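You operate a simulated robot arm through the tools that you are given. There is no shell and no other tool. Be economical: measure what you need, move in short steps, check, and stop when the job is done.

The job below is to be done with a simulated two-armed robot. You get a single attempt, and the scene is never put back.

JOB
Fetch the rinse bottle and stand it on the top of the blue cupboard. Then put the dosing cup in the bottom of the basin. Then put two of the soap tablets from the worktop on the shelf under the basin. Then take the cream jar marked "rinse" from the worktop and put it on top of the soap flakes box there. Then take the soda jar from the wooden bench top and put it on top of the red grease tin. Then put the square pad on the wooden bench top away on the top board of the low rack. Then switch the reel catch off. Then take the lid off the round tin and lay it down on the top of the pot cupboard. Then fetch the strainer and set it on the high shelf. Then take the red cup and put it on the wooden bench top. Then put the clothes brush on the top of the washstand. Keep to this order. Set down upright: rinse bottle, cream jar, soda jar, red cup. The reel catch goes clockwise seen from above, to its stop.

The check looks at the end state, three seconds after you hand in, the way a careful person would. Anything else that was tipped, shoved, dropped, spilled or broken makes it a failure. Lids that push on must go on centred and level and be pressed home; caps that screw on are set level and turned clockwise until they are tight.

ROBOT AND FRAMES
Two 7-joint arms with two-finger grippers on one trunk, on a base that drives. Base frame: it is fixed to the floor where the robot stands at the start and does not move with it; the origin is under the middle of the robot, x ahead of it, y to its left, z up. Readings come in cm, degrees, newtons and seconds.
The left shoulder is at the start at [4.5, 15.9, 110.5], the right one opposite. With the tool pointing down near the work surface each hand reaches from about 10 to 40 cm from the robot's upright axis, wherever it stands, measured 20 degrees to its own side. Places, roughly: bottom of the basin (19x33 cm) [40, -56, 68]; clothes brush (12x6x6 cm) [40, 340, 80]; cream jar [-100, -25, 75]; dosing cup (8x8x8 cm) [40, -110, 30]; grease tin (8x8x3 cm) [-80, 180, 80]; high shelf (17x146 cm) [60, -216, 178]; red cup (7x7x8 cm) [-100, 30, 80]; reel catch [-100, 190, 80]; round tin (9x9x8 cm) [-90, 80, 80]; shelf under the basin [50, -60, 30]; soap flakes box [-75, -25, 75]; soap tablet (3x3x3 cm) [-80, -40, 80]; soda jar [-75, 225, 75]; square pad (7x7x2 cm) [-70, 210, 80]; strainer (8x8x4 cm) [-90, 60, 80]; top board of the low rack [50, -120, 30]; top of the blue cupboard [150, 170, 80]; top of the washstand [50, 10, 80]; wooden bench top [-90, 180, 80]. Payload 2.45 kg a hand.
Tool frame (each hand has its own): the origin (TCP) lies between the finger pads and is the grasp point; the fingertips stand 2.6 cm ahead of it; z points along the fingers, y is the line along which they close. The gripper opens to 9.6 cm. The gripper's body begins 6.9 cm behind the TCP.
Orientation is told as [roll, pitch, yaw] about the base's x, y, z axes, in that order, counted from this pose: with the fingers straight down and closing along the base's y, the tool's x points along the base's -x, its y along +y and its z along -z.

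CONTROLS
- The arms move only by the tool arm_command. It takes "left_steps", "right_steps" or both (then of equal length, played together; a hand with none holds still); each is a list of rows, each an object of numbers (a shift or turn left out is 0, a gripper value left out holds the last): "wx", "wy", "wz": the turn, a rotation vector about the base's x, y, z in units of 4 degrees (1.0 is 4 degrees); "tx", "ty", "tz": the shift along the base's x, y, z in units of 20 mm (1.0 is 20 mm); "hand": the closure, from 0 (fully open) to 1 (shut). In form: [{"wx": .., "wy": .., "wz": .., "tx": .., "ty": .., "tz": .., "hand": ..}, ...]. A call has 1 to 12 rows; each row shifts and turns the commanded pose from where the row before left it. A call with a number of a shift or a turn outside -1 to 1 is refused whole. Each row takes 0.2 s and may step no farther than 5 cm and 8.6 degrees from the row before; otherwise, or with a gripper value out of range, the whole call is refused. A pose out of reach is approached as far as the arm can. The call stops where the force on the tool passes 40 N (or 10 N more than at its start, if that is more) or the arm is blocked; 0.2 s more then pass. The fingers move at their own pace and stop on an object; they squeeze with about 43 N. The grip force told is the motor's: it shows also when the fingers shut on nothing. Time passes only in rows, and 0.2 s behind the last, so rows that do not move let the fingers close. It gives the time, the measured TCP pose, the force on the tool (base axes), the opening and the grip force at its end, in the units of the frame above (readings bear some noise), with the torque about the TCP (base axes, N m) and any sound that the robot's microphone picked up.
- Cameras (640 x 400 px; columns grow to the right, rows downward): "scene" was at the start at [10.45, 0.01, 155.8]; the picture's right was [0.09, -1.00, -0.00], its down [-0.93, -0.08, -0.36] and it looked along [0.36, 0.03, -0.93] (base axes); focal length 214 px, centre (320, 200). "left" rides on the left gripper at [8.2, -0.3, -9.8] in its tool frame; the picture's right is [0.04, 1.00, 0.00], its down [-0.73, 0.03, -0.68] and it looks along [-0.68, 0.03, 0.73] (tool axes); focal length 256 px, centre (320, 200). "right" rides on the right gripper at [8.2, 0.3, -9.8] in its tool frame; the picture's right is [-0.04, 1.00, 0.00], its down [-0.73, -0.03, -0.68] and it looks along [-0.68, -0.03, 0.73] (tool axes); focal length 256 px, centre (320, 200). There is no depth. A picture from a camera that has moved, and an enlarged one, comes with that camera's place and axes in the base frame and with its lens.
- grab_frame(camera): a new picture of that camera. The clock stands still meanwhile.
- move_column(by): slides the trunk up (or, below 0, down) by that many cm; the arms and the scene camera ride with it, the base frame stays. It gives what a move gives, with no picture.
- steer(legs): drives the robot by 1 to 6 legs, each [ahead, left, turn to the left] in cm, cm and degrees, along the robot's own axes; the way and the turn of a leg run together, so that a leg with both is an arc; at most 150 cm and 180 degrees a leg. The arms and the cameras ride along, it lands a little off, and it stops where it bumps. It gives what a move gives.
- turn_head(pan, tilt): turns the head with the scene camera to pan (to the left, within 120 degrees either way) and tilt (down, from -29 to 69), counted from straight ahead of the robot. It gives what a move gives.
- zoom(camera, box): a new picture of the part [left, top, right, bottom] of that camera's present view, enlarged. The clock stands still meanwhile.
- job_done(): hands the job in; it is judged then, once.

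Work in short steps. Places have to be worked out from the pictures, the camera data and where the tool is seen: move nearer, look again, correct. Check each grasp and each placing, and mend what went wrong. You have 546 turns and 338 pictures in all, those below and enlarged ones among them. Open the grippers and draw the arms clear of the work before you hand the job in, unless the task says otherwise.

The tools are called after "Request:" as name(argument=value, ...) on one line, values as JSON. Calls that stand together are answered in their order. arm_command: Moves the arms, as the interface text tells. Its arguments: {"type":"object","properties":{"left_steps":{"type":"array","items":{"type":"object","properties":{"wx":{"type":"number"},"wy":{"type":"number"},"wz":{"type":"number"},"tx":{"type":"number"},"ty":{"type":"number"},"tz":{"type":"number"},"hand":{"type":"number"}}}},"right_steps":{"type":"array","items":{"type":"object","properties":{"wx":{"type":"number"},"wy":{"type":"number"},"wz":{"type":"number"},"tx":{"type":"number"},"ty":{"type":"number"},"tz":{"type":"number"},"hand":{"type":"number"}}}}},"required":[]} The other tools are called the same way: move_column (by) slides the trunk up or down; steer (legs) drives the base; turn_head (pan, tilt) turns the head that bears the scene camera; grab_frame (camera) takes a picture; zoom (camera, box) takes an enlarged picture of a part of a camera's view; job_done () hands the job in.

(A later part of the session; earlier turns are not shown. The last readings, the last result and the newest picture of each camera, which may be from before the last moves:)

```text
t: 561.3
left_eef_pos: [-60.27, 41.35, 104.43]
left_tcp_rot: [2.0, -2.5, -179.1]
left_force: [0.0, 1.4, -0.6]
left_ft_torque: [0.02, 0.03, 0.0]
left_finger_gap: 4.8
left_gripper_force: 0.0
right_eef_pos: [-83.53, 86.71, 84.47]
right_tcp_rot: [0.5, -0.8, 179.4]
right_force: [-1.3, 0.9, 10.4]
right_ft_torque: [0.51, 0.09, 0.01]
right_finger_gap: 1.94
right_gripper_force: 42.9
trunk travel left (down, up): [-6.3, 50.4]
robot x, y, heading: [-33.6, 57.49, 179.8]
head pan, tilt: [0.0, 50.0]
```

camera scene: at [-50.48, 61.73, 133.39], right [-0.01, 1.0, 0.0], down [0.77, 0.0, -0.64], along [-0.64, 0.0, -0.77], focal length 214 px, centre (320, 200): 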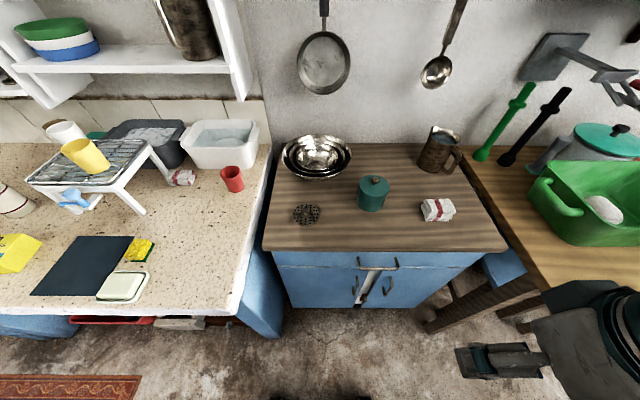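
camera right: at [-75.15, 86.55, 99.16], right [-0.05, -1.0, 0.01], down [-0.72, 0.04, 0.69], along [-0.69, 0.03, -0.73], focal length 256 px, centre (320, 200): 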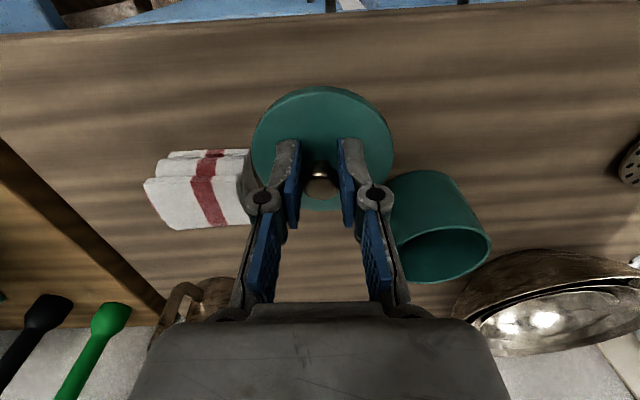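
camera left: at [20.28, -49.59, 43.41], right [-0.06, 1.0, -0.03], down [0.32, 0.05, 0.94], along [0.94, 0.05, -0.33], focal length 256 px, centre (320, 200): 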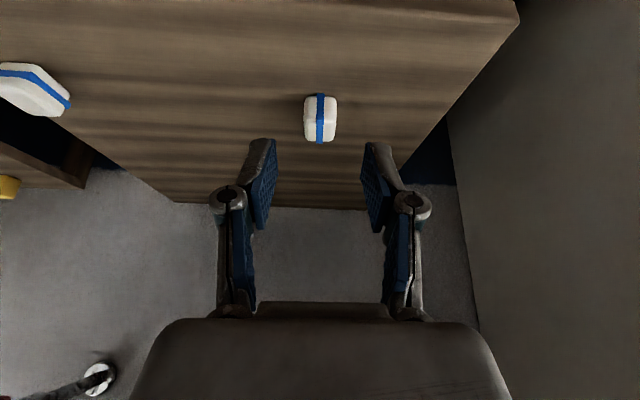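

Contact (10 N). I open and rise.

Request:
arm_command(right_steps=[{"hand": 0.6}, {"hand": 0.5}, {"tz": 0.5}, {"tz": 1}, {"tz": 1}, {"tz": 1}, {"tz": 1}, {"tz": 1}])

Request:
grab_frame(camera="right")

```text
t: 563.1
left_eef_pos: [-60.55, 41.41, 104.43]
left_tcp_rot: [2.1, -2.4, -179.1]
left_force: [-0.5, -0.6, 0.0]
left_ft_torque: [0.04, 0.0, 0.0]
left_finger_gap: 4.8
left_gripper_force: 0.0
right_eef_pos: [-83.5, 86.7, 95.1]
right_tcp_rot: [0.5, -0.7, 179.5]
right_force: [-0.5, 0.2, -0.8]
right_ft_torque: [-0.03, -0.03, 0.02]
right_finger_gap: 4.8
right_gripper_force: 0.0
trunk travel left (down, up): [-6.3, 50.4]
robot x, y, heading: [-33.22, 57.59, 179.8]
head pan, tilt: [0.0, 50.0]
```

```text
125 pictures are left
camera right: at [-75.28, 86.44, 105.02], right [-0.05, -1.0, 0.01], down [-0.73, 0.04, 0.69], along [-0.69, 0.03, -0.73], focal length 256 px, centre (320, 200)
```

right: 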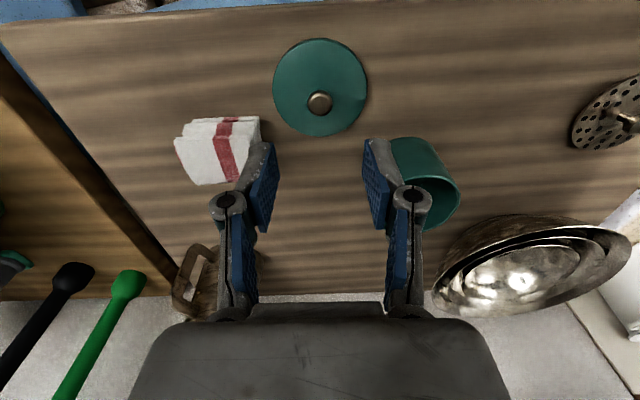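

The lid lies flat on the cupboard. Next the strainer at about [-87.5, 58.5], with the left hand: I raise/retract the right hand and shift the robot 21 cm to its right.

Request:
arm_command(right_steps=[{"tz": 1}, {"tz": 1}, {"tz": 1}, {"tz": 1, "tx": 1}, {"tz": 1, "tx": 1}, {"tz": 0.5, "tx": 1}, {"tx": 1}, {"tx": 1}, {"tx": 1}], left_steps=[{"wy": -0.6, "wx": 0.5}, {}, {}, {}, {}, {}, {}, {}, {}])

Request:
steer(legs=[[0, -19, 0]])

Request:
arm_command(left_steps=[{"tx": -0.5, "hand": 0.5}, {"tx": -1}, {"tx": -1}, {"tx": -1}, {"tx": -1}, {"tx": -1}, {}, {}, {}, {}, {}])

Request:
grab_frame(camera="left")

```text
t: 565.1
left_eef_pos: [-60.38, 41.53, 104.53]
left_tcp_rot: [0.2, -0.1, -179.1]
left_force: [0.8, -0.3, 0.0]
left_ft_torque: [0.02, 0.03, 0.02]
left_finger_gap: 4.81
left_gripper_force: 0.0
right_eef_pos: [-71.35, 86.85, 106.42]
right_tcp_rot: [0.6, -0.8, 179.4]
right_force: [-0.6, -0.2, 0.4]
right_ft_torque: [0.0, 0.02, 0.0]
right_finger_gap: 4.82
right_gripper_force: 0.1
trunk travel left (down, up): [-6.3, 50.4]
robot x, y, heading: [-33.36, 57.57, 179.6]
head pan, tilt: [0.0, 50.0]
```

```text
t: 566.6
left_eef_pos: [-60.34, 60.4, 104.32]
left_tcp_rot: [0.2, -0.1, -179.0]
left_force: [0.2, 0.4, 0.9]
left_ft_torque: [-0.01, -0.01, -0.02]
left_finger_gap: 4.78
left_gripper_force: 0.0
right_eef_pos: [-71.28, 105.81, 106.38]
right_tcp_rot: [0.6, -0.7, 179.2]
right_force: [0.4, 0.1, -0.1]
right_ft_torque: [-0.02, -0.01, 0.01]
right_finger_gap: 4.81
right_gripper_force: 0.1
trunk travel left (down, up): [-6.3, 50.4]
robot x, y, heading: [-33.53, 76.48, 179.7]
head pan, tilt: [0.0, 50.0]
```

```text
t: 569.0
left_eef_pos: [-71.02, 60.46, 104.48]
left_tcp_rot: [0.2, -0.3, -179.1]
left_force: [0.0, 0.9, 0.0]
left_ft_torque: [-0.03, -0.01, -0.02]
left_finger_gap: 4.81
left_gripper_force: 0.2
right_eef_pos: [-70.97, 105.74, 106.61]
right_tcp_rot: [0.7, -1.0, 179.3]
right_force: [-0.1, 0.2, 0.3]
right_ft_torque: [-0.03, 0.01, 0.02]
right_finger_gap: 4.8
right_gripper_force: 0.0
trunk travel left (down, up): [-6.3, 50.4]
robot x, y, heading: [-33.19, 76.73, 179.7]
head pan, tilt: [0.0, 50.0]
```

```text
124 pictures are left
camera left: at [-62.64, 60.86, 114.2], right [0.06, -1.0, 0.0], down [-0.73, -0.04, 0.68], along [-0.68, -0.04, -0.73], focal length 256 px, centre (320, 200)
```

left: 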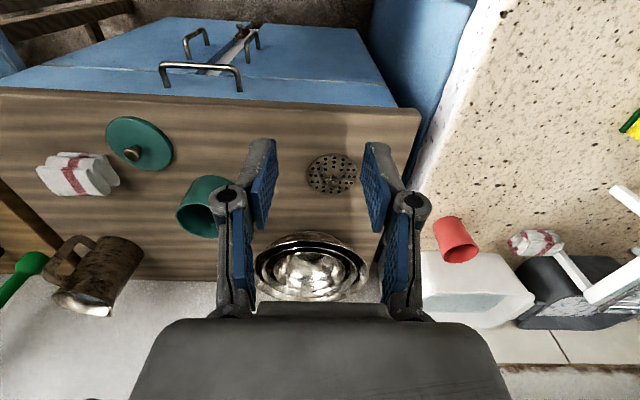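

Request:
zoom(camera="left", box=[270, 130, 400, 220])

```text
4.44 times, centred on (335, 175) of left
camera zoom: at [-62.64, 60.86, 114.2], right [0.06, -1.0, 0.0], down [-0.73, -0.04, 0.68], along [-0.68, -0.04, -0.73], focal length 1138 px, centre (253, 311)
```

zoom: 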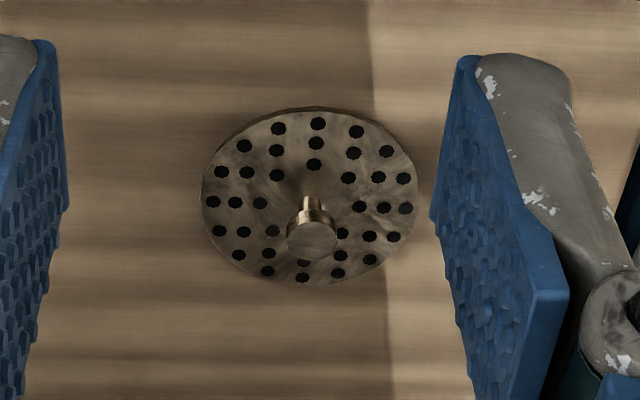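

The strainer is a flat disc with a central knob at [-87.5, 57.3], knob top ~z 84. Because the high shelf must be reached with a forward-tilted hand, I take it with the same 45° tilt. I tilt the left hand now.

Request:
arm_command(left_steps=[{"wy": 1, "ty": -0.3}, {"wy": 1, "ty": -0.4}, {"wy": 1, "ty": -0.4}, {"wy": 1, "ty": -0.3}, {"wy": 1, "tz": -0.4}, {"wy": 1, "tz": -0.5}, {"wy": 1, "tz": -0.5}, {"wy": 1, "tz": -0.5}, {"wy": 1, "tz": -0.5}, {"wy": 1, "tz": -0.5}, {"wy": 1, "tz": -0.5}, {}])

Request:
grab_frame(camera="left")

```text
t: 571.6
left_eef_pos: [-70.98, 57.77, 97.63]
left_tcp_rot: [-0.7, -44.4, -178.7]
left_force: [0.2, 0.0, 1.0]
left_ft_torque: [0.03, 0.01, 0.03]
left_finger_gap: 4.79
left_gripper_force: 0.1
right_eef_pos: [-70.97, 105.77, 106.61]
right_tcp_rot: [0.6, -0.8, 179.3]
right_force: [-0.5, 0.7, 0.3]
right_ft_torque: [0.02, 0.01, 0.04]
right_finger_gap: 4.78
right_gripper_force: 0.0
trunk travel left (down, up): [-6.3, 50.4]
robot x, y, heading: [-33.17, 75.96, 179.8]
head pan, tilt: [0.0, 50.0]
```

```text
122 pictures are left
camera left: at [-58.17, 58.11, 99.0], right [0.04, -1.0, -0.04], down [-0.05, -0.04, 1.0], along [-1.0, -0.04, -0.05], focal length 256 px, centre (320, 200)
```

left: 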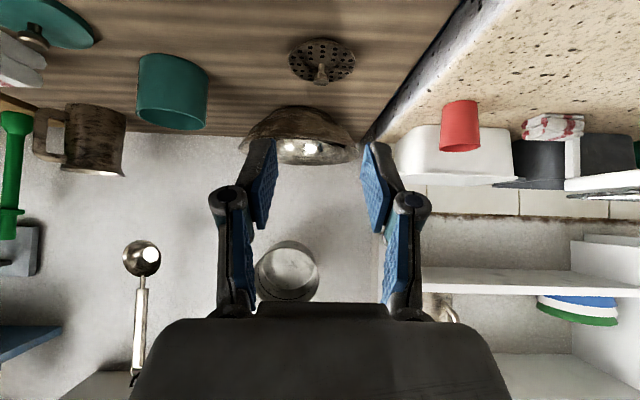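

Knob ahead. I advance along the tilt toward TCP [-86.5, 57.3, 85.5] and check.

Request:
arm_command(left_steps=[{"tx": -0.6, "tz": -0.4, "hand": 0.55}, {"tx": -1, "tz": -0.8}, {"tx": -1, "tz": -0.8}, {"tx": -1, "tz": -0.8}, {"tx": -1, "tz": -0.8, "ty": -0.1}, {"tx": -1, "tz": -0.8, "ty": -0.1}, {"tx": -1, "tz": -0.8}, {"tx": -0.8, "tz": -0.6}, {}])

Request:
grab_frame(camera="left")

```text
t: 573.6
left_eef_pos: [-85.93, 57.28, 86.12]
left_tcp_rot: [-0.6, -44.4, -178.8]
left_force: [0.1, -0.9, 0.2]
left_ft_torque: [-0.02, 0.03, -0.02]
left_finger_gap: 4.32
left_gripper_force: 0.0
right_eef_pos: [-70.82, 105.87, 106.49]
right_tcp_rot: [0.6, -0.9, 179.3]
right_force: [0.7, -0.1, 0.3]
right_ft_torque: [0.01, -0.03, 0.01]
right_finger_gap: 4.8
right_gripper_force: 0.1
trunk travel left (down, up): [-6.3, 50.4]
robot x, y, heading: [-33.17, 76.63, 179.4]
head pan, tilt: [0.0, 50.0]
```

```text
121 pictures are left
camera left: at [-72.91, 57.67, 87.49], right [0.04, -1.0, -0.04], down [-0.05, -0.04, 1.0], along [-1.0, -0.04, -0.05], focal length 256 px, centre (320, 200)
```

left: 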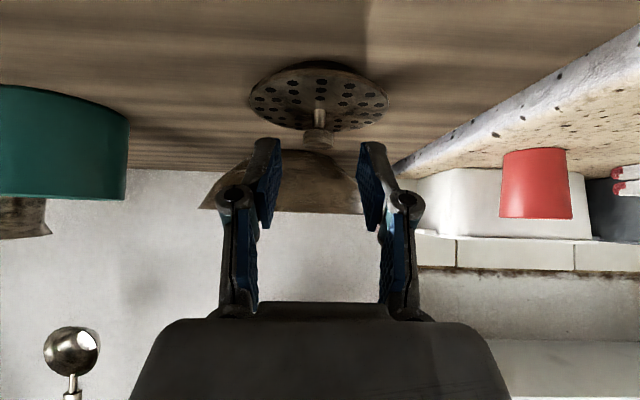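

Aligned. I advance 1.1 forward, 2.1 down and close.

Request:
arm_command(left_steps=[{"tx": -0.3, "tz": -0.5}, {"tx": -0.25, "tz": -0.5}, {}])

Request:
grab_frame(camera="left")

```text
t: 574.4
left_eef_pos: [-86.98, 57.26, 84.23]
left_tcp_rot: [-0.6, -44.3, -178.8]
left_force: [-0.8, 0.0, 0.3]
left_ft_torque: [0.03, 0.0, 0.0]
left_finger_gap: 4.33
left_gripper_force: 0.1
right_eef_pos: [-70.84, 105.94, 106.57]
right_tcp_rot: [0.6, -0.9, 179.2]
right_force: [0.3, 0.7, -0.2]
right_ft_torque: [-0.03, 0.02, -0.01]
right_finger_gap: 4.8
right_gripper_force: 0.1
trunk travel left (down, up): [-6.3, 50.4]
robot x, y, heading: [-33.11, 76.47, 179.3]
head pan, tilt: [0.0, 50.0]
```

```text
120 pictures are left
camera left: at [-74.03, 57.67, 85.49], right [0.04, -1.0, -0.04], down [-0.05, -0.04, 1.0], along [-1.0, -0.04, -0.05], focal length 256 px, centre (320, 200)
```

left: 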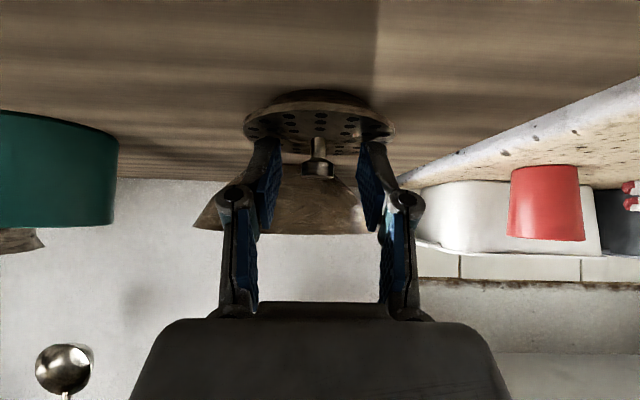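

The knob is between the pads. I close and lift a little.

Request:
arm_command(left_steps=[{"tz": -0.15}, {"hand": 1}, {"hand": 1}, {"hand": 1}, {}, {"tz": 0.5}, {"tz": 1}, {"tz": 1}, {}])

Request:
grab_frame(camera="left")

```text
t: 576.4
left_eef_pos: [-86.77, 57.4, 88.77]
left_tcp_rot: [-0.6, -44.3, -178.8]
left_force: [0.7, 0.2, 0.3]
left_ft_torque: [-0.02, 0.03, -0.01]
left_finger_gap: 1.57
left_gripper_force: 42.0
right_eef_pos: [-70.91, 105.99, 106.57]
right_tcp_rot: [0.6, -0.9, 179.3]
right_force: [0.6, 0.1, 0.6]
right_ft_torque: [0.02, 0.02, -0.01]
right_finger_gap: 4.79
right_gripper_force: 0.0
trunk travel left (down, up): [-6.3, 50.4]
robot x, y, heading: [-33.35, 76.6, 179.8]
head pan, tilt: [0.0, 50.0]
```

```text
119 pictures are left
camera left: at [-73.93, 57.76, 90.16], right [0.04, -1.0, -0.04], down [-0.05, -0.04, 1.0], along [-1.0, -0.04, -0.05], focal length 256 px, centre (320, 200)
```

left: 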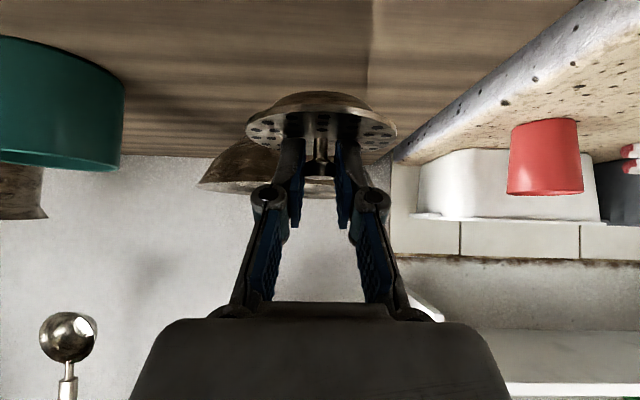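

Held level. I lift, retract and drive back across the room toward the high shelf side, then look there.

Request:
arm_command(left_steps=[{"tz": 1}, {"tz": 1}, {"tz": 1}, {"tz": 1}, {"tz": 1}, {"tz": 1}, {"tz": 1}, {"tz": 1}, {"tx": 1}, {"tx": 1}, {"tx": 1}, {"tx": 1}])

Request:
steer(legs=[[-22, 0, 0], [0, 115, 0], [0, 115, 0]])

Request:
turn_head(pan=100, tilt=15)

Request:
grab_frame(camera="scene")

```text
t: 579.0
left_eef_pos: [-78.78, 57.34, 104.68]
left_tcp_rot: [-0.7, -44.3, -178.7]
left_force: [-0.3, -0.6, -0.3]
left_ft_torque: [0.04, 0.0, -0.01]
left_finger_gap: 1.58
left_gripper_force: 42.5
right_eef_pos: [-70.94, 105.85, 106.64]
right_tcp_rot: [0.7, -0.9, 179.2]
right_force: [0.9, -0.2, -0.6]
right_ft_torque: [-0.01, 0.02, 0.0]
right_finger_gap: 4.8
right_gripper_force: 0.1
trunk travel left (down, up): [-6.3, 50.4]
robot x, y, heading: [-33.01, 76.26, 179.7]
head pan, tilt: [0.0, 50.0]
```

```text
t: 591.9
left_eef_pos: [-56.72, -178.38, 104.93]
left_tcp_rot: [-0.1, -44.2, -178.7]
left_force: [-0.6, 0.8, -0.5]
left_ft_torque: [-0.01, -0.02, 0.03]
left_finger_gap: 1.59
left_gripper_force: 42.2
right_eef_pos: [-49.21, -129.94, 106.31]
right_tcp_rot: [1.0, -0.9, 179.9]
right_force: [0.2, 0.9, -0.4]
right_ft_torque: [-0.02, -0.02, -0.02]
right_finger_gap: 4.82
right_gripper_force: 0.0
trunk travel left (down, up): [-6.3, 50.4]
robot x, y, heading: [-11.44, -159.85, -179.8]
head pan, tilt: [0.0, 50.0]
```

```text
t: 593.7
left_eef_pos: [-56.21, -178.23, 105.16]
left_tcp_rot: [0.2, -44.5, -178.9]
left_force: [-0.2, -0.4, -0.6]
left_ft_torque: [-0.02, 0.01, 0.01]
left_finger_gap: 1.61
left_gripper_force: 41.7
right_eef_pos: [-48.93, -129.55, 106.57]
right_tcp_rot: [1.3, -1.0, 179.9]
right_force: [1.6, -0.8, -0.3]
right_ft_torque: [0.0, -0.01, 0.02]
right_finger_gap: 4.82
right_gripper_force: 0.0
trunk travel left (down, up): [-6.3, 50.4]
robot x, y, heading: [-11.46, -159.49, -179.8]
head pan, tilt: [100.0, 15.0]
```

```text
118 pictures are left
camera scene: at [-35.79, -169.24, 138.88], right [-0.98, -0.18, -0.01], down [-0.04, 0.26, -0.97], along [0.17, -0.95, -0.26], focal length 214 px, centre (320, 200)
```

scene: 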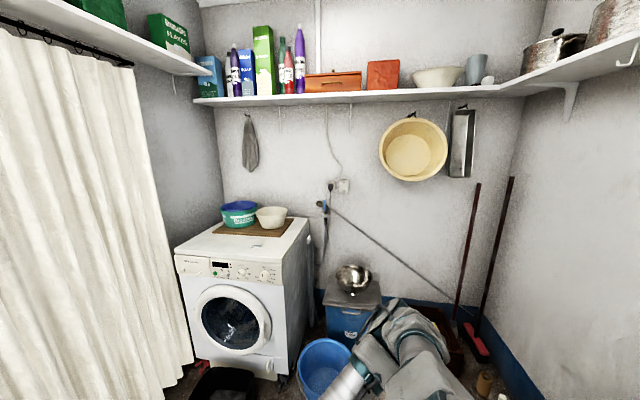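

The high shelf runs along the +x wall (items stand on it). I turn round to face +x.

Request:
steer(legs=[[0, 0, 90], [0, 0, 90]])

Request:
turn_head(pan=-15, tilt=-5)

Request:
grab_frame(camera="scene")

```text
t: 601.7
left_eef_pos: [34.17, -142.54, 105.22]
left_tcp_rot: [0.6, -44.6, -0.6]
left_force: [0.1, -0.2, -0.8]
left_ft_torque: [0.02, 0.01, 0.01]
left_finger_gap: 1.56
left_gripper_force: 42.0
right_eef_pos: [25.48, -190.97, 106.4]
right_tcp_rot: [1.4, -1.1, -1.4]
right_force: [0.4, -0.3, 0.1]
right_ft_torque: [-0.02, 0.03, 0.03]
right_finger_gap: 4.79
right_gripper_force: 0.0
trunk travel left (down, up): [-6.3, 50.4]
robot x, y, heading: [-11.45, -159.72, -1.2]
head pan, tilt: [100.0, 15.0]
```

```text
t: 603.6
left_eef_pos: [33.73, -142.23, 105.23]
left_tcp_rot: [0.2, -44.8, -0.3]
left_force: [0.1, 0.3, 0.0]
left_ft_torque: [0.01, 0.0, 0.03]
left_finger_gap: 1.58
left_gripper_force: 42.0
right_eef_pos: [25.0, -190.55, 106.69]
right_tcp_rot: [1.1, -1.5, -1.6]
right_force: [-0.4, -0.3, -0.2]
right_ft_torque: [-0.04, 0.0, 0.02]
right_finger_gap: 4.81
right_gripper_force: 0.1
trunk travel left (down, up): [-6.3, 50.4]
robot x, y, heading: [-11.26, -159.6, -1.3]
head pan, tilt: [-15.0, -5.0]
```

```text
117 pictures are left
camera scene: at [23.26, -164.21, 142.01], right [-0.28, -0.96, -0.01], down [0.08, -0.01, -1.0], along [0.96, -0.28, 0.08], focal length 214 px, centre (320, 200)
```

scene: 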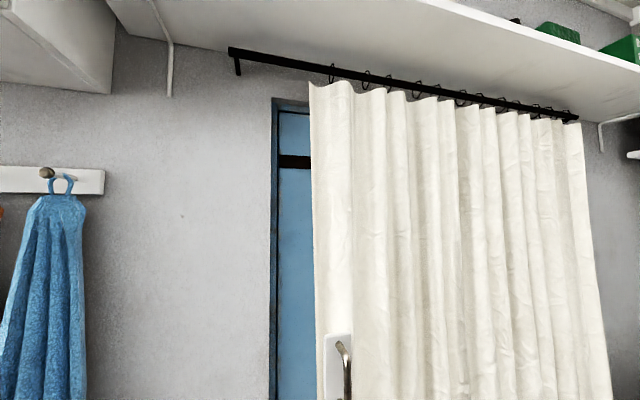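

I raise the trunk 40 cm to look over the shelf.

Request:
move_column(by=40)

Request:
turn_head(pan=-15, tilt=5)

Request:
grab_frame(camera="scene")

```text
t: 607.5
left_eef_pos: [33.7, -141.84, 145.14]
left_tcp_rot: [-0.2, -44.7, -0.1]
left_force: [-0.2, 0.5, -0.4]
left_ft_torque: [-0.02, -0.02, 0.03]
left_finger_gap: 1.58
left_gripper_force: 42.2
right_eef_pos: [25.02, -190.15, 146.73]
right_tcp_rot: [1.0, -1.3, -1.5]
right_force: [0.3, -0.2, 0.4]
right_ft_torque: [-0.01, 0.0, -0.03]
right_finger_gap: 4.78
right_gripper_force: 0.1
trunk travel left (down, up): [-46.3, 10.4]
robot x, y, heading: [-11.38, -159.27, -1.1]
head pan, tilt: [-15.0, -5.0]
```

```text
t: 608.2
left_eef_pos: [33.71, -142.19, 145.26]
left_tcp_rot: [0.1, -44.8, -0.3]
left_force: [-0.4, 0.0, -0.9]
left_ft_torque: [-0.01, -0.02, -0.01]
left_finger_gap: 1.62
left_gripper_force: 42.1
right_eef_pos: [25.17, -190.54, 146.71]
right_tcp_rot: [1.2, -1.3, -1.5]
right_force: [0.7, -0.4, 0.2]
right_ft_torque: [0.0, 0.03, 0.01]
right_finger_gap: 4.82
right_gripper_force: 0.0
trunk travel left (down, up): [-46.3, 10.4]
robot x, y, heading: [-11.37, -159.72, -0.9]
head pan, tilt: [-15.0, 5.0]
```

```text
116 pictures are left
camera scene: at [-3.62, -163.66, 183.89], right [-0.28, -0.96, -0.01], down [-0.09, 0.03, -1.0], along [0.96, -0.28, -0.09], focal length 214 px, centre (320, 200)
```

scene: 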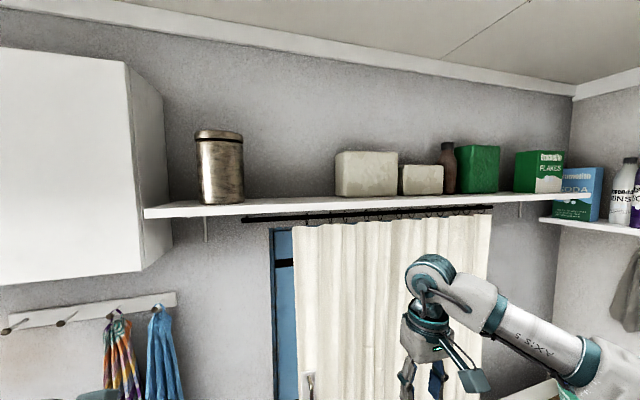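

The shelf has a free stretch at y −160..−187 (between canister and box), top z≈177. I lower the trunk for the sideways drive (31 cm right), then raise it fully.

Request:
move_column(by=-38)

Request:
steer(legs=[[0, -31.5, 1]])

Request:
move_column(by=48)

Request:
turn_head(pan=10, tilt=10)

Request:
grab_frame(camera="scene")

```text
t: 611.9
left_eef_pos: [33.55, -141.88, 107.49]
left_tcp_rot: [0.0, -44.9, -0.2]
left_force: [0.6, 0.3, -0.4]
left_ft_torque: [-0.02, -0.02, -0.01]
left_finger_gap: 1.59
left_gripper_force: 42.3
right_eef_pos: [24.87, -190.52, 108.88]
right_tcp_rot: [1.1, -1.3, -1.5]
right_force: [0.4, 0.8, 0.7]
right_ft_torque: [0.02, -0.03, -0.04]
right_finger_gap: 4.79
right_gripper_force: 0.1
trunk travel left (down, up): [-8.3, 48.4]
robot x, y, heading: [-11.42, -159.81, -1.2]
head pan, tilt: [-15.0, 5.0]
```

```text
t: 614.0
left_eef_pos: [33.0, -171.12, 106.89]
left_tcp_rot: [-0.5, -44.7, 2.1]
left_force: [0.3, 0.7, -0.1]
left_ft_torque: [-0.01, 0.01, 0.0]
left_finger_gap: 1.58
left_gripper_force: 41.8
right_eef_pos: [25.81, -219.69, 108.92]
right_tcp_rot: [0.6, -1.3, 0.3]
right_force: [-1.1, -0.9, -0.3]
right_ft_torque: [-0.01, 0.0, -0.01]
right_finger_gap: 4.81
right_gripper_force: 0.0
trunk travel left (down, up): [-8.3, 48.4]
robot x, y, heading: [-11.54, -190.94, 0.7]
head pan, tilt: [-15.0, 5.0]
```

```text
refused: 48 is not a number from -40 to 40
```

```text
t: 614.9
left_eef_pos: [32.65, -173.06, 107.49]
left_tcp_rot: [0.8, -45.0, 1.0]
left_force: [0.4, -0.6, 0.2]
left_ft_torque: [0.0, -0.02, 0.02]
left_finger_gap: 1.6
left_gripper_force: 41.7
right_eef_pos: [25.49, -221.74, 108.43]
right_tcp_rot: [1.6, -1.4, 0.2]
right_force: [0.4, 0.0, -0.1]
right_ft_torque: [0.06, -0.01, -0.01]
right_finger_gap: 4.81
right_gripper_force: 0.0
trunk travel left (down, up): [-8.3, 48.4]
robot x, y, heading: [-11.18, -190.82, 0.8]
head pan, tilt: [10.0, 10.0]
```

```text
115 pictures are left
camera scene: at [21.36, -189.0, 142.24], right [0.18, -0.98, 0.0], down [-0.18, -0.03, -0.98], along [0.97, 0.18, -0.18], focal length 214 px, centre (320, 200)
```

scene: 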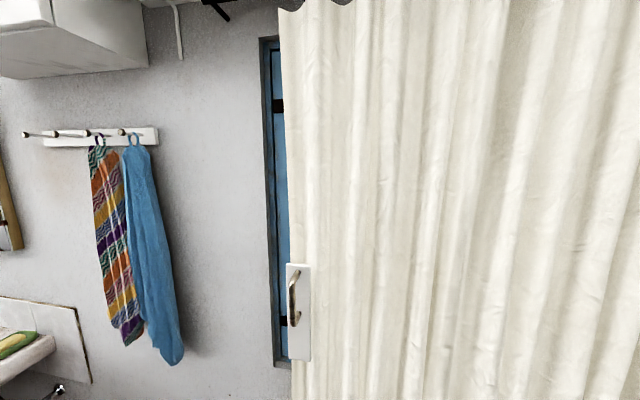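

I raise the trunk in two steps.

Request:
move_column(by=40)

Request:
move_column(by=8.3)

Request:
turn_head(pan=15, tilt=15)

Request:
grab_frame(camera="scene")

```text
t: 618.7
left_eef_pos: [32.64, -174.2, 147.64]
left_tcp_rot: [1.3, -45.1, 0.6]
left_force: [-0.2, -0.9, -1.4]
left_ft_torque: [0.05, -0.03, 0.04]
left_finger_gap: 1.58
left_gripper_force: 42.0
right_eef_pos: [25.49, -222.84, 148.4]
right_tcp_rot: [2.0, -1.5, 0.0]
right_force: [0.3, -0.3, -0.6]
right_ft_torque: [0.06, 0.02, 0.0]
right_finger_gap: 4.79
right_gripper_force: 0.2
trunk travel left (down, up): [-48.3, 8.4]
robot x, y, heading: [-11.48, -190.96, 0.6]
head pan, tilt: [10.0, 10.0]
```

```text
t: 619.9
left_eef_pos: [32.63, -172.79, 155.79]
left_tcp_rot: [0.6, -45.0, 1.1]
left_force: [-0.2, 0.0, -1.0]
left_ft_torque: [0.03, 0.01, 0.01]
left_finger_gap: 1.62
left_gripper_force: 42.1
right_eef_pos: [25.58, -221.51, 156.81]
right_tcp_rot: [1.5, -1.4, 0.3]
right_force: [0.5, -0.4, 0.4]
right_ft_torque: [-0.01, 0.03, 0.0]
right_finger_gap: 4.77
right_gripper_force: 0.2
trunk travel left (down, up): [-56.6, 0.1]
robot x, y, heading: [-11.56, -191.03, 1.0]
head pan, tilt: [10.0, 10.0]
```

```text
t: 620.5
left_eef_pos: [32.71, -173.66, 155.87]
left_tcp_rot: [1.0, -45.0, 0.9]
left_force: [0.2, 0.6, -0.3]
left_ft_torque: [0.06, -0.02, -0.01]
left_finger_gap: 1.57
left_gripper_force: 41.9
right_eef_pos: [25.43, -222.18, 156.71]
right_tcp_rot: [1.7, -1.6, 0.1]
right_force: [-0.3, 0.0, 0.6]
right_ft_torque: [-0.03, 0.01, -0.04]
right_finger_gap: 4.8
right_gripper_force: 0.1
trunk travel left (down, up): [-56.6, 0.1]
robot x, y, heading: [-11.14, -191.22, 0.6]
head pan, tilt: [15.0, 15.0]
```

```text
114 pictures are left
camera scene: at [-3.9, -189.39, 192.46], right [0.27, -0.96, 0.0], down [-0.25, -0.07, -0.97], along [0.93, 0.26, -0.26], focal length 214 px, centre (320, 200)
```

scene: 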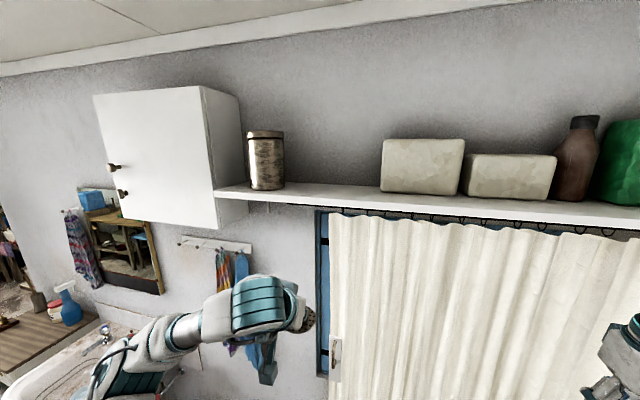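

Shelf top z≈178, x≈48–65. I raise the left hand to z ~187 while at x ≈ 28, before driving in.

Request:
arm_command(left_steps=[{"tz": 0.6}, {"tz": 1}, {"tz": 1}, {"tz": 1, "tx": -0.2}, {"tz": 1, "tx": -0.2}, {"tz": 1, "tx": -0.2}, {"tz": 1, "tx": -0.3}, {"tz": 1, "tx": -0.3}, {"tz": 1, "tx": -0.3}, {"tz": 1, "tx": -0.3}, {"tz": 1, "tx": -0.3}, {"tz": 1, "tx": -0.3}])

Request:
arm_command(left_steps=[{"tz": 1}, {"tz": 1}, {"tz": 1}, {"tz": 0.6}, {}])

Request:
grab_frame(camera="scene")

```text
t: 623.1
left_eef_pos: [27.89, -171.06, 178.94]
left_tcp_rot: [-0.1, -45.0, 1.8]
left_force: [-0.6, 0.7, -0.1]
left_ft_torque: [-0.01, 0.04, 0.0]
left_finger_gap: 1.6
left_gripper_force: 41.9
right_eef_pos: [25.36, -220.0, 157.13]
right_tcp_rot: [0.9, -1.7, 0.3]
right_force: [0.2, -0.4, -0.2]
right_ft_torque: [-0.01, 0.01, -0.03]
right_finger_gap: 4.79
right_gripper_force: 0.0
trunk travel left (down, up): [-56.6, 0.1]
robot x, y, heading: [-11.84, -190.68, 0.5]
head pan, tilt: [15.0, 15.0]
```

```text
t: 624.3
left_eef_pos: [27.8, -170.63, 185.92]
left_tcp_rot: [-0.3, -45.0, 1.9]
left_force: [-0.1, -0.5, -1.0]
left_ft_torque: [-0.01, -0.05, 0.04]
left_finger_gap: 1.6
left_gripper_force: 41.9
right_eef_pos: [25.45, -219.56, 157.24]
right_tcp_rot: [0.8, -1.4, 0.3]
right_force: [0.2, -1.5, 0.6]
right_ft_torque: [0.01, 0.01, 0.03]
right_finger_gap: 4.81
right_gripper_force: 0.0
trunk travel left (down, up): [-56.6, 0.1]
robot x, y, heading: [-11.19, -190.95, 0.4]
head pan, tilt: [15.0, 15.0]
```

```text
113 pictures are left
camera scene: at [-4.0, -186.71, 192.42], right [0.27, -0.96, 0.01], down [-0.25, -0.08, -0.96], along [0.93, 0.26, -0.26], focal length 214 px, centre (320, 200)
```

scene: 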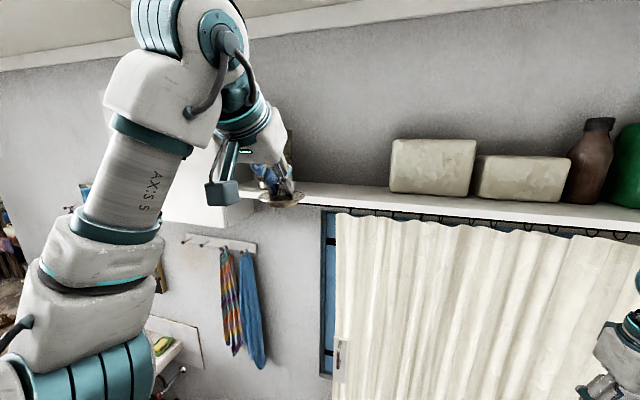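

Good. I pull the right hand back so it stays away from the curtain, then drive 15 cm ahead and look.

Request:
arm_command(right_steps=[{"tx": -1, "tz": -0.5}, {"tx": -1, "tz": -0.5}, {"tx": -1, "tz": -0.5}, {"tx": -1, "tz": -0.5}, {"tx": -1, "tz": -0.5}, {}], left_steps=[{"tz": 0.5}, {"tz": 0.5}, {}, {}, {}, {}])

Request:
steer(legs=[[15, 0, -0.4]])

Request:
turn_head(pan=15, tilt=10)

Request:
grab_frame(camera="scene")

Request:
grab_frame(camera="left")

```text
t: 625.7
left_eef_pos: [27.85, -173.89, 187.1]
left_tcp_rot: [1.0, -45.0, 0.9]
left_force: [0.0, -0.5, -0.4]
left_ft_torque: [0.05, 0.0, 0.03]
left_finger_gap: 1.57
left_gripper_force: 41.5
left hand out of reach, approached as far as the arm can: row 2
right_eef_pos: [15.44, -222.37, 151.55]
right_tcp_rot: [1.9, -1.6, 0.2]
right_force: [-0.8, 0.9, 0.5]
right_ft_torque: [-0.04, 0.03, 0.01]
right_finger_gap: 4.8
right_gripper_force: 0.1
trunk travel left (down, up): [-56.6, 0.1]
robot x, y, heading: [-11.74, -191.39, 0.8]
head pan, tilt: [15.0, 15.0]
```

```text
t: 627.1
left_eef_pos: [42.11, -174.02, 187.68]
left_tcp_rot: [1.0, -45.4, 0.5]
left_force: [0.0, -1.3, -0.1]
left_ft_torque: [0.03, -0.03, 0.02]
left_finger_gap: 1.59
left_gripper_force: 41.8
right_eef_pos: [29.54, -222.35, 151.7]
right_tcp_rot: [1.7, -1.7, -0.3]
right_force: [-0.1, 0.0, 1.0]
right_ft_torque: [-0.02, 0.03, 0.0]
right_finger_gap: 4.81
right_gripper_force: 0.0
trunk travel left (down, up): [-56.6, 0.1]
robot x, y, heading: [4.03, -191.1, 0.1]
head pan, tilt: [15.0, 15.0]
```

```text
t: 627.8
left_eef_pos: [42.29, -172.78, 187.27]
left_tcp_rot: [0.5, -45.3, 0.8]
left_force: [-0.2, -1.6, 0.1]
left_ft_torque: [0.04, -0.07, 0.02]
left_finger_gap: 1.57
left_gripper_force: 41.3
right_eef_pos: [29.82, -221.33, 152.02]
right_tcp_rot: [1.4, -1.8, -0.1]
right_force: [-0.1, -0.5, 0.5]
right_ft_torque: [-0.01, 0.03, 0.0]
right_finger_gap: 4.8
right_gripper_force: 0.1
trunk travel left (down, up): [-56.6, 0.1]
robot x, y, heading: [3.69, -191.15, 0.5]
head pan, tilt: [15.0, 10.0]
```

```text
112 pictures are left
camera scene: at [10.25, -188.94, 193.3], right [0.26, -0.96, 0.0], down [-0.17, -0.05, -0.98], along [0.95, 0.26, -0.17], focal length 214 px, centre (320, 200)
```

scene: 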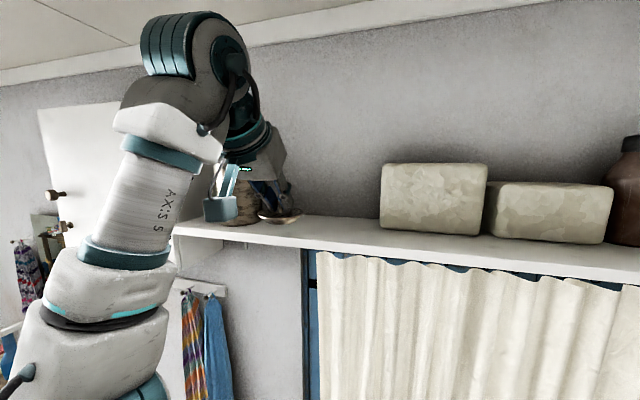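

```text
111 pictures are left
camera left: at [29.84, -173.44, 188.39], right [-0.05, 1.0, -0.02], down [0.03, 0.02, 1.0], along [1.0, 0.04, -0.03], focal length 256 px, centre (320, 200)
```

left: 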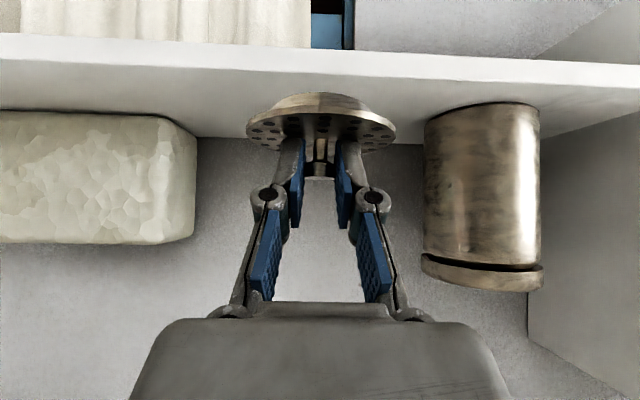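

Shelf from x≈48 to 68; canister edge y≈−163, box edge y≈−187. I drive 14.5 cm further so the strainer is over the shelf.

Request:
steer(legs=[[14.5, 0, -0.3]])

Request:
arm_command(left_steps=[{}, {}, {}, {}, {}, {}, {}, {}])

Request:
grab_frame(camera="left")

```text
t: 629.1
left_eef_pos: [56.4, -174.53, 187.93]
left_tcp_rot: [1.2, -45.5, 0.1]
left_force: [-1.2, -1.5, -0.1]
left_ft_torque: [0.08, 0.01, 0.05]
left_finger_gap: 1.61
left_gripper_force: 42.0
right_eef_pos: [43.54, -222.65, 151.59]
right_tcp_rot: [1.7, -1.9, -0.4]
right_force: [0.3, 0.2, -0.1]
right_ft_torque: [-0.04, -0.02, 0.0]
right_finger_gap: 4.8
right_gripper_force: 0.1
trunk travel left (down, up): [-56.6, 0.1]
robot x, y, heading: [17.82, -191.07, -0.1]
head pan, tilt: [15.0, 10.0]
```

```text
t: 631.1
left_eef_pos: [57.31, -176.91, 187.83]
left_tcp_rot: [2.2, -45.1, -1.0]
left_force: [-0.9, -1.4, -1.2]
left_ft_torque: [0.11, 0.0, 0.08]
left_finger_gap: 1.59
left_gripper_force: 42.3
right_eef_pos: [44.26, -224.57, 151.45]
right_tcp_rot: [2.6, -1.7, -0.7]
right_force: [-1.4, 0.7, -0.9]
right_ft_torque: [0.0, 0.01, 0.0]
right_finger_gap: 4.81
right_gripper_force: 0.0
trunk travel left (down, up): [-56.6, 0.1]
robot x, y, heading: [18.17, -191.95, -0.1]
head pan, tilt: [15.0, 10.0]
stopped in row 8 (left hand): the arm was blocked; the commanded pose is now the measured one
```

```text
110 pictures are left
camera left: at [44.78, -177.49, 188.91], right [-0.04, 1.0, 0.0], down [0.04, 0.0, 1.0], along [1.0, 0.04, -0.04], focal length 256 px, centre (320, 200)
```

left: 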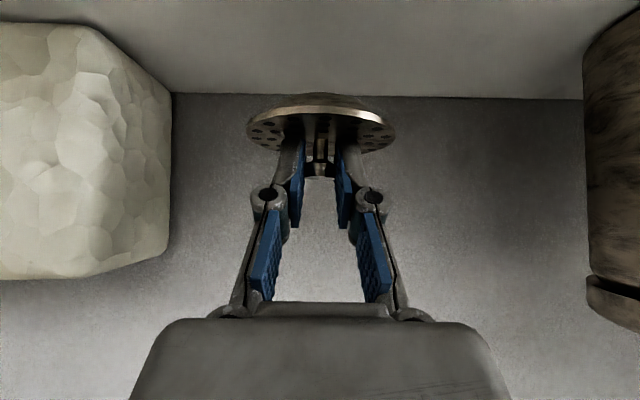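

Swaying ±2 cm but with room on both sides. I lower 4.6 cm now.

Request:
arm_command(left_steps=[{"tz": -0.6, "ty": 0.3}, {"tz": -0.6, "ty": 0.2}, {"tz": -0.6}, {"tz": -0.5}, {}])

Request:
grab_frame(camera="left")

```text
t: 632.3
left_eef_pos: [57.27, -172.96, 182.83]
left_tcp_rot: [1.0, -45.0, 0.0]
left_force: [0.1, -0.5, 0.0]
left_ft_torque: [0.05, -0.02, 0.04]
left_finger_gap: 1.61
left_gripper_force: 42.2
right_eef_pos: [44.27, -222.12, 151.86]
right_tcp_rot: [1.7, -1.5, -0.6]
right_force: [-0.2, -0.3, 0.2]
right_ft_torque: [-0.02, 0.01, -0.02]
right_finger_gap: 4.81
right_gripper_force: 0.1
trunk travel left (down, up): [-56.6, 0.1]
robot x, y, heading: [17.78, -191.31, 0.0]
head pan, tilt: [15.0, 10.0]
```

```text
109 pictures are left
camera left: at [44.72, -173.51, 183.97], right [-0.04, 1.0, -0.02], down [0.04, 0.02, 1.0], along [1.0, 0.04, -0.04], focal length 256 px, centre (320, 200)
```

left: 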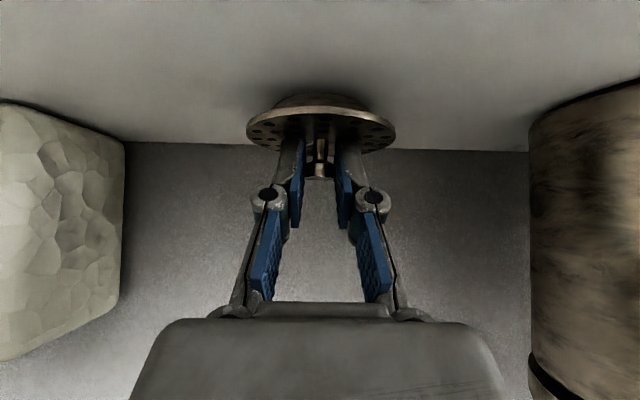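

Very close to the shelf. I lower in small steps until contact.

Request:
arm_command(left_steps=[{"tz": -0.2}, {"tz": -0.2}, {"tz": -0.15}, {"tz": -0.15}])

```text
t: 632.8
left_eef_pos: [56.66, -168.71, 182.35]
left_tcp_rot: [-1.2, -46.1, 1.5]
left_force: [0.5, 1.4, 0.4]
left_ft_torque: [-0.05, -0.02, 0.0]
left_finger_gap: 1.62
left_gripper_force: 42.0
right_eef_pos: [44.1, -218.35, 152.48]
right_tcp_rot: [0.2, -1.8, -0.4]
right_force: [-0.4, -0.4, 0.5]
right_ft_torque: [-0.02, -0.02, -0.01]
right_finger_gap: 4.8
right_gripper_force: 0.1
trunk travel left (down, up): [-56.6, 0.1]
robot x, y, heading: [17.85, -190.9, -0.2]
head pan, tilt: [15.0, 10.0]
stopped in row 2 (left hand): the force on the tool passed its limit at 48 N (the readings are from after the stop); the commanded pose is now the measured one
```

Contact. I drift the hand back a little in −y (away from the canister), open, and retreat along the tool axis.

Request:
arm_command(left_steps=[{"ty": -0.6}, {"ty": -0.6, "tz": -0.1}, {"hand": 0.5}, {"hand": 0.45}, {"tz": 0.4, "tx": -0.4}, {"tz": 0.6, "tx": -0.6}, {"tz": 0.6, "tx": -0.8}, {"tx": -1, "tz": 0.3}, {"tx": -1}, {"tx": -1}])

Request:
grab_frame(camera="left")

Request:
grab_frame(camera="scene")

```text
t: 635.0
left_eef_pos: [47.5, -175.06, 185.9]
left_tcp_rot: [0.4, -46.3, 0.0]
left_force: [-0.1, -0.1, -1.3]
left_ft_torque: [0.07, -0.1, 0.06]
left_finger_gap: 5.29
left_gripper_force: 0.0
left hand out of reach, approached as far as the arm can: row 10
right_eef_pos: [44.19, -221.68, 151.95]
right_tcp_rot: [1.5, -1.7, -0.5]
right_force: [0.6, 0.3, 0.7]
right_ft_torque: [-0.04, 0.01, 0.01]
right_finger_gap: 4.82
right_gripper_force: 0.2
trunk travel left (down, up): [-56.6, 0.1]
robot x, y, heading: [17.93, -191.73, 0.0]
head pan, tilt: [15.0, 10.0]
```

```text
108 pictures are left
camera left: at [34.9, -175.68, 186.83], right [-0.03, 1.0, -0.02], down [0.02, 0.02, 1.0], along [1.0, 0.03, -0.02], focal length 256 px, centre (320, 200)
```

left: 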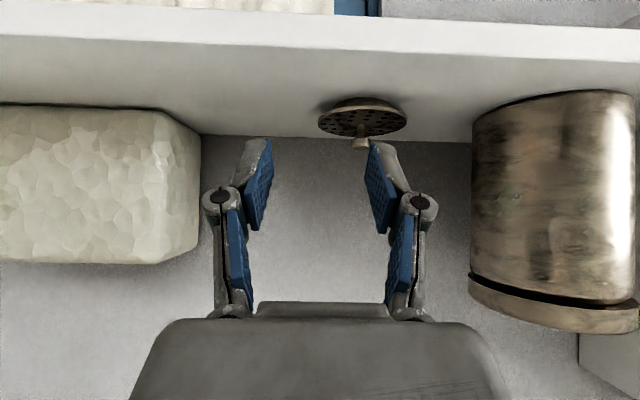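

```text
107 pictures are left
camera scene: at [24.84, -188.78, 193.28], right [0.26, -0.97, 0.0], down [-0.17, -0.05, -0.98], along [0.95, 0.25, -0.17], focal length 214 px, centre (320, 200)
```

scene: 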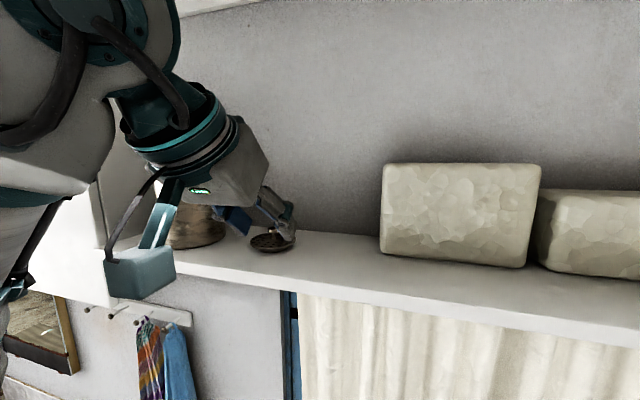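

The strainer lies flat on the high shelf. I back out 30 cm, then lower the trunk.

Request:
steer(legs=[[-30, 0, 0]])

Request:
arm_command(left_steps=[{"tz": -1}, {"tz": -1}, {"tz": -1}, {"tz": -1}, {"tz": -1, "tx": 0.3}, {"tz": -1, "tx": 0.3}, {"tz": -1, "tx": 0.3}, {"tz": -1, "tx": 0.3}, {"tz": -1, "tx": 0.3}, {"tz": -1, "tx": 0.3}, {"tz": -1}, {"tz": -1}])

Request:
move_column(by=-40)

Request:
move_column(by=-5)

Request:
grab_frame(camera="scene")

```text
t: 637.0
left_eef_pos: [18.62, -175.51, 185.79]
left_tcp_rot: [0.3, -45.9, -0.1]
left_force: [0.0, -0.6, -0.7]
left_ft_torque: [0.0, -0.07, 0.07]
left_finger_gap: 5.29
left_gripper_force: 0.0
right_eef_pos: [14.54, -222.03, 151.69]
right_tcp_rot: [1.3, -1.4, -1.0]
right_force: [0.8, 0.6, -1.0]
right_ft_torque: [-0.01, 0.04, 0.0]
right_finger_gap: 4.8
right_gripper_force: 0.2
trunk travel left (down, up): [-56.6, 0.1]
robot x, y, heading: [-12.37, -191.35, -0.5]
head pan, tilt: [15.0, 10.0]
```

```text
t: 639.6
left_eef_pos: [20.91, -175.2, 161.83]
left_tcp_rot: [0.5, -46.4, -0.2]
left_force: [0.5, -0.1, -0.1]
left_ft_torque: [0.03, 0.06, 0.06]
left_finger_gap: 5.29
left_gripper_force: 0.1
right_eef_pos: [13.66, -221.19, 151.76]
right_tcp_rot: [1.4, -1.4, -0.8]
right_force: [-0.4, -1.2, 1.1]
right_ft_torque: [0.11, -0.06, 0.01]
right_finger_gap: 4.79
right_gripper_force: 0.1
trunk travel left (down, up): [-56.6, 0.1]
robot x, y, heading: [-11.7, -191.02, -0.4]
head pan, tilt: [15.0, 10.0]
```

```text
t: 643.5
left_eef_pos: [20.69, -173.91, 121.89]
left_tcp_rot: [-0.7, -46.6, 0.5]
left_force: [0.2, 0.0, 1.5]
left_ft_torque: [0.0, 0.06, -0.02]
left_finger_gap: 5.27
left_gripper_force: 0.1
right_eef_pos: [13.5, -220.33, 112.27]
right_tcp_rot: [0.7, -1.8, -0.9]
right_force: [-1.1, -0.9, 1.1]
right_ft_torque: [-0.01, -0.1, 0.02]
right_finger_gap: 4.78
right_gripper_force: 0.1
trunk travel left (down, up): [-16.6, 40.1]
robot x, y, heading: [-12.16, -191.12, -0.6]
head pan, tilt: [15.0, 10.0]
```

```text
t: 644.4
left_eef_pos: [20.85, -172.01, 116.85]
left_tcp_rot: [-1.8, -46.6, 1.5]
left_force: [0.3, 0.9, 1.6]
left_ft_torque: [-0.06, 0.1, -0.1]
left_finger_gap: 5.28
left_gripper_force: 0.1
right_eef_pos: [13.45, -218.67, 107.73]
right_tcp_rot: [-0.3, -1.9, -0.9]
right_force: [-0.7, -0.1, 0.8]
right_ft_torque: [0.0, -0.06, 0.0]
right_finger_gap: 4.8
right_gripper_force: 0.1
trunk travel left (down, up): [-11.6, 45.1]
robot x, y, heading: [-11.75, -190.48, -0.2]
head pan, tilt: [15.0, 10.0]
```

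```text
106 pictures are left
camera scene: at [15.96, -185.97, 146.61], right [0.25, -0.97, 0.02], down [-0.17, -0.06, -0.98], along [0.95, 0.24, -0.18], focal length 214 px, centre (320, 200)
```

scene: 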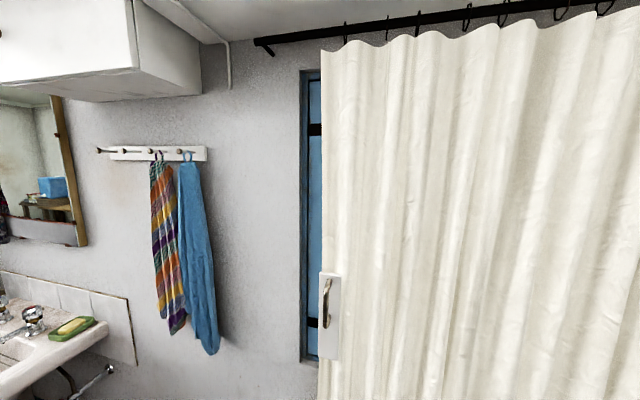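

Next the red cup at about [-100.6, 33]. I bring the left hand back to vertical first.

Request:
arm_command(left_steps=[{"wy": 1, "tx": 0.5}, {"wy": 1, "tx": 0.5}, {"wy": 1, "tx": 0.5}, {"wy": 1, "tx": 0.5}, {"wy": 1}, {"wy": 1}, {"wy": 1}, {"wy": 1}, {"wy": 1}, {"wy": 1}, {"wy": 1}, {"wy": 0.6}])

Request:
steer(legs=[[0, 30, 0], [0, 0, 90], [0, 0, 90], [0, -120, 0], [0, -110, 0]])

Request:
turn_head(pan=15, tilt=50)

Request:
grab_frame(camera="scene")

```text
t: 647.2
left_eef_pos: [25.13, -176.45, 115.61]
left_tcp_rot: [0.3, 0.0, -0.2]
left_force: [0.0, 0.1, -0.5]
left_ft_torque: [0.04, 0.03, -0.03]
left_finger_gap: 5.29
left_gripper_force: 0.1
left hand out of reach, approached as far as the arm can: row 10, 11, 12
right_eef_pos: [13.58, -222.08, 106.82]
right_tcp_rot: [1.6, -1.8, -0.9]
right_force: [-0.1, -0.5, -0.2]
right_ft_torque: [0.08, -0.01, -0.01]
right_finger_gap: 4.8
right_gripper_force: 0.0
trunk travel left (down, up): [-11.6, 45.1]
robot x, y, heading: [-12.04, -190.82, -0.4]
head pan, tilt: [15.0, 10.0]
stopped in row 12 (left hand): the arm was blocked; the commanded pose is now the measured one
```

```text
t: 667.7
left_eef_pos: [-47.8, 52.22, 115.47]
left_tcp_rot: [-0.7, 0.1, -179.8]
left_force: [0.4, -0.7, 0.0]
left_ft_torque: [0.06, -0.03, -0.02]
left_finger_gap: 5.27
left_gripper_force: 0.1
right_eef_pos: [-36.46, 98.24, 107.24]
right_tcp_rot: [0.6, -1.6, 179.5]
right_force: [0.0, -0.2, -0.7]
right_ft_torque: [0.03, 0.02, 0.0]
right_finger_gap: 4.8
right_gripper_force: 0.2
trunk travel left (down, up): [-11.6, 45.1]
robot x, y, heading: [-11.06, 68.6, 179.9]
head pan, tilt: [15.0, 10.0]
```

```text
t: 668.8
left_eef_pos: [-47.5, 52.06, 115.66]
left_tcp_rot: [-0.8, 0.0, -179.7]
left_force: [0.4, 0.8, 0.2]
left_ft_torque: [0.06, 0.01, -0.01]
left_finger_gap: 5.3
left_gripper_force: 0.0
right_eef_pos: [-36.26, 98.09, 107.38]
right_tcp_rot: [0.5, -1.8, 179.5]
right_force: [-0.1, 0.4, 0.8]
right_ft_torque: [0.02, 0.02, -0.05]
right_finger_gap: 4.79
right_gripper_force: 0.0
trunk travel left (down, up): [-11.6, 45.1]
robot x, y, heading: [-10.53, 68.15, 180.0]
head pan, tilt: [15.0, 50.0]
```

```text
105 pictures are left
camera scene: at [-37.6, 64.98, 140.3], right [-0.26, 0.97, 0.01], down [0.74, 0.2, -0.64], along [-0.62, -0.16, -0.77], focal length 214 px, centre (320, 200)
```

scene: 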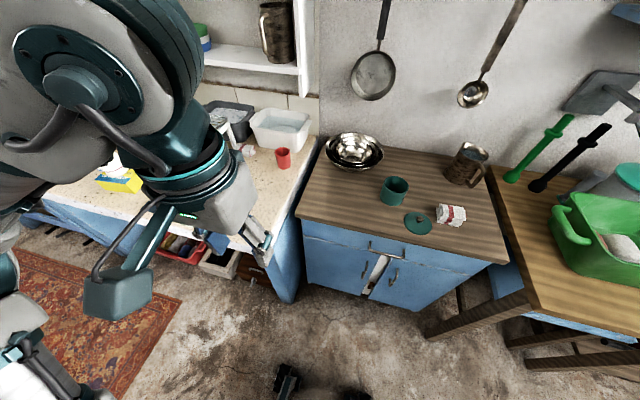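

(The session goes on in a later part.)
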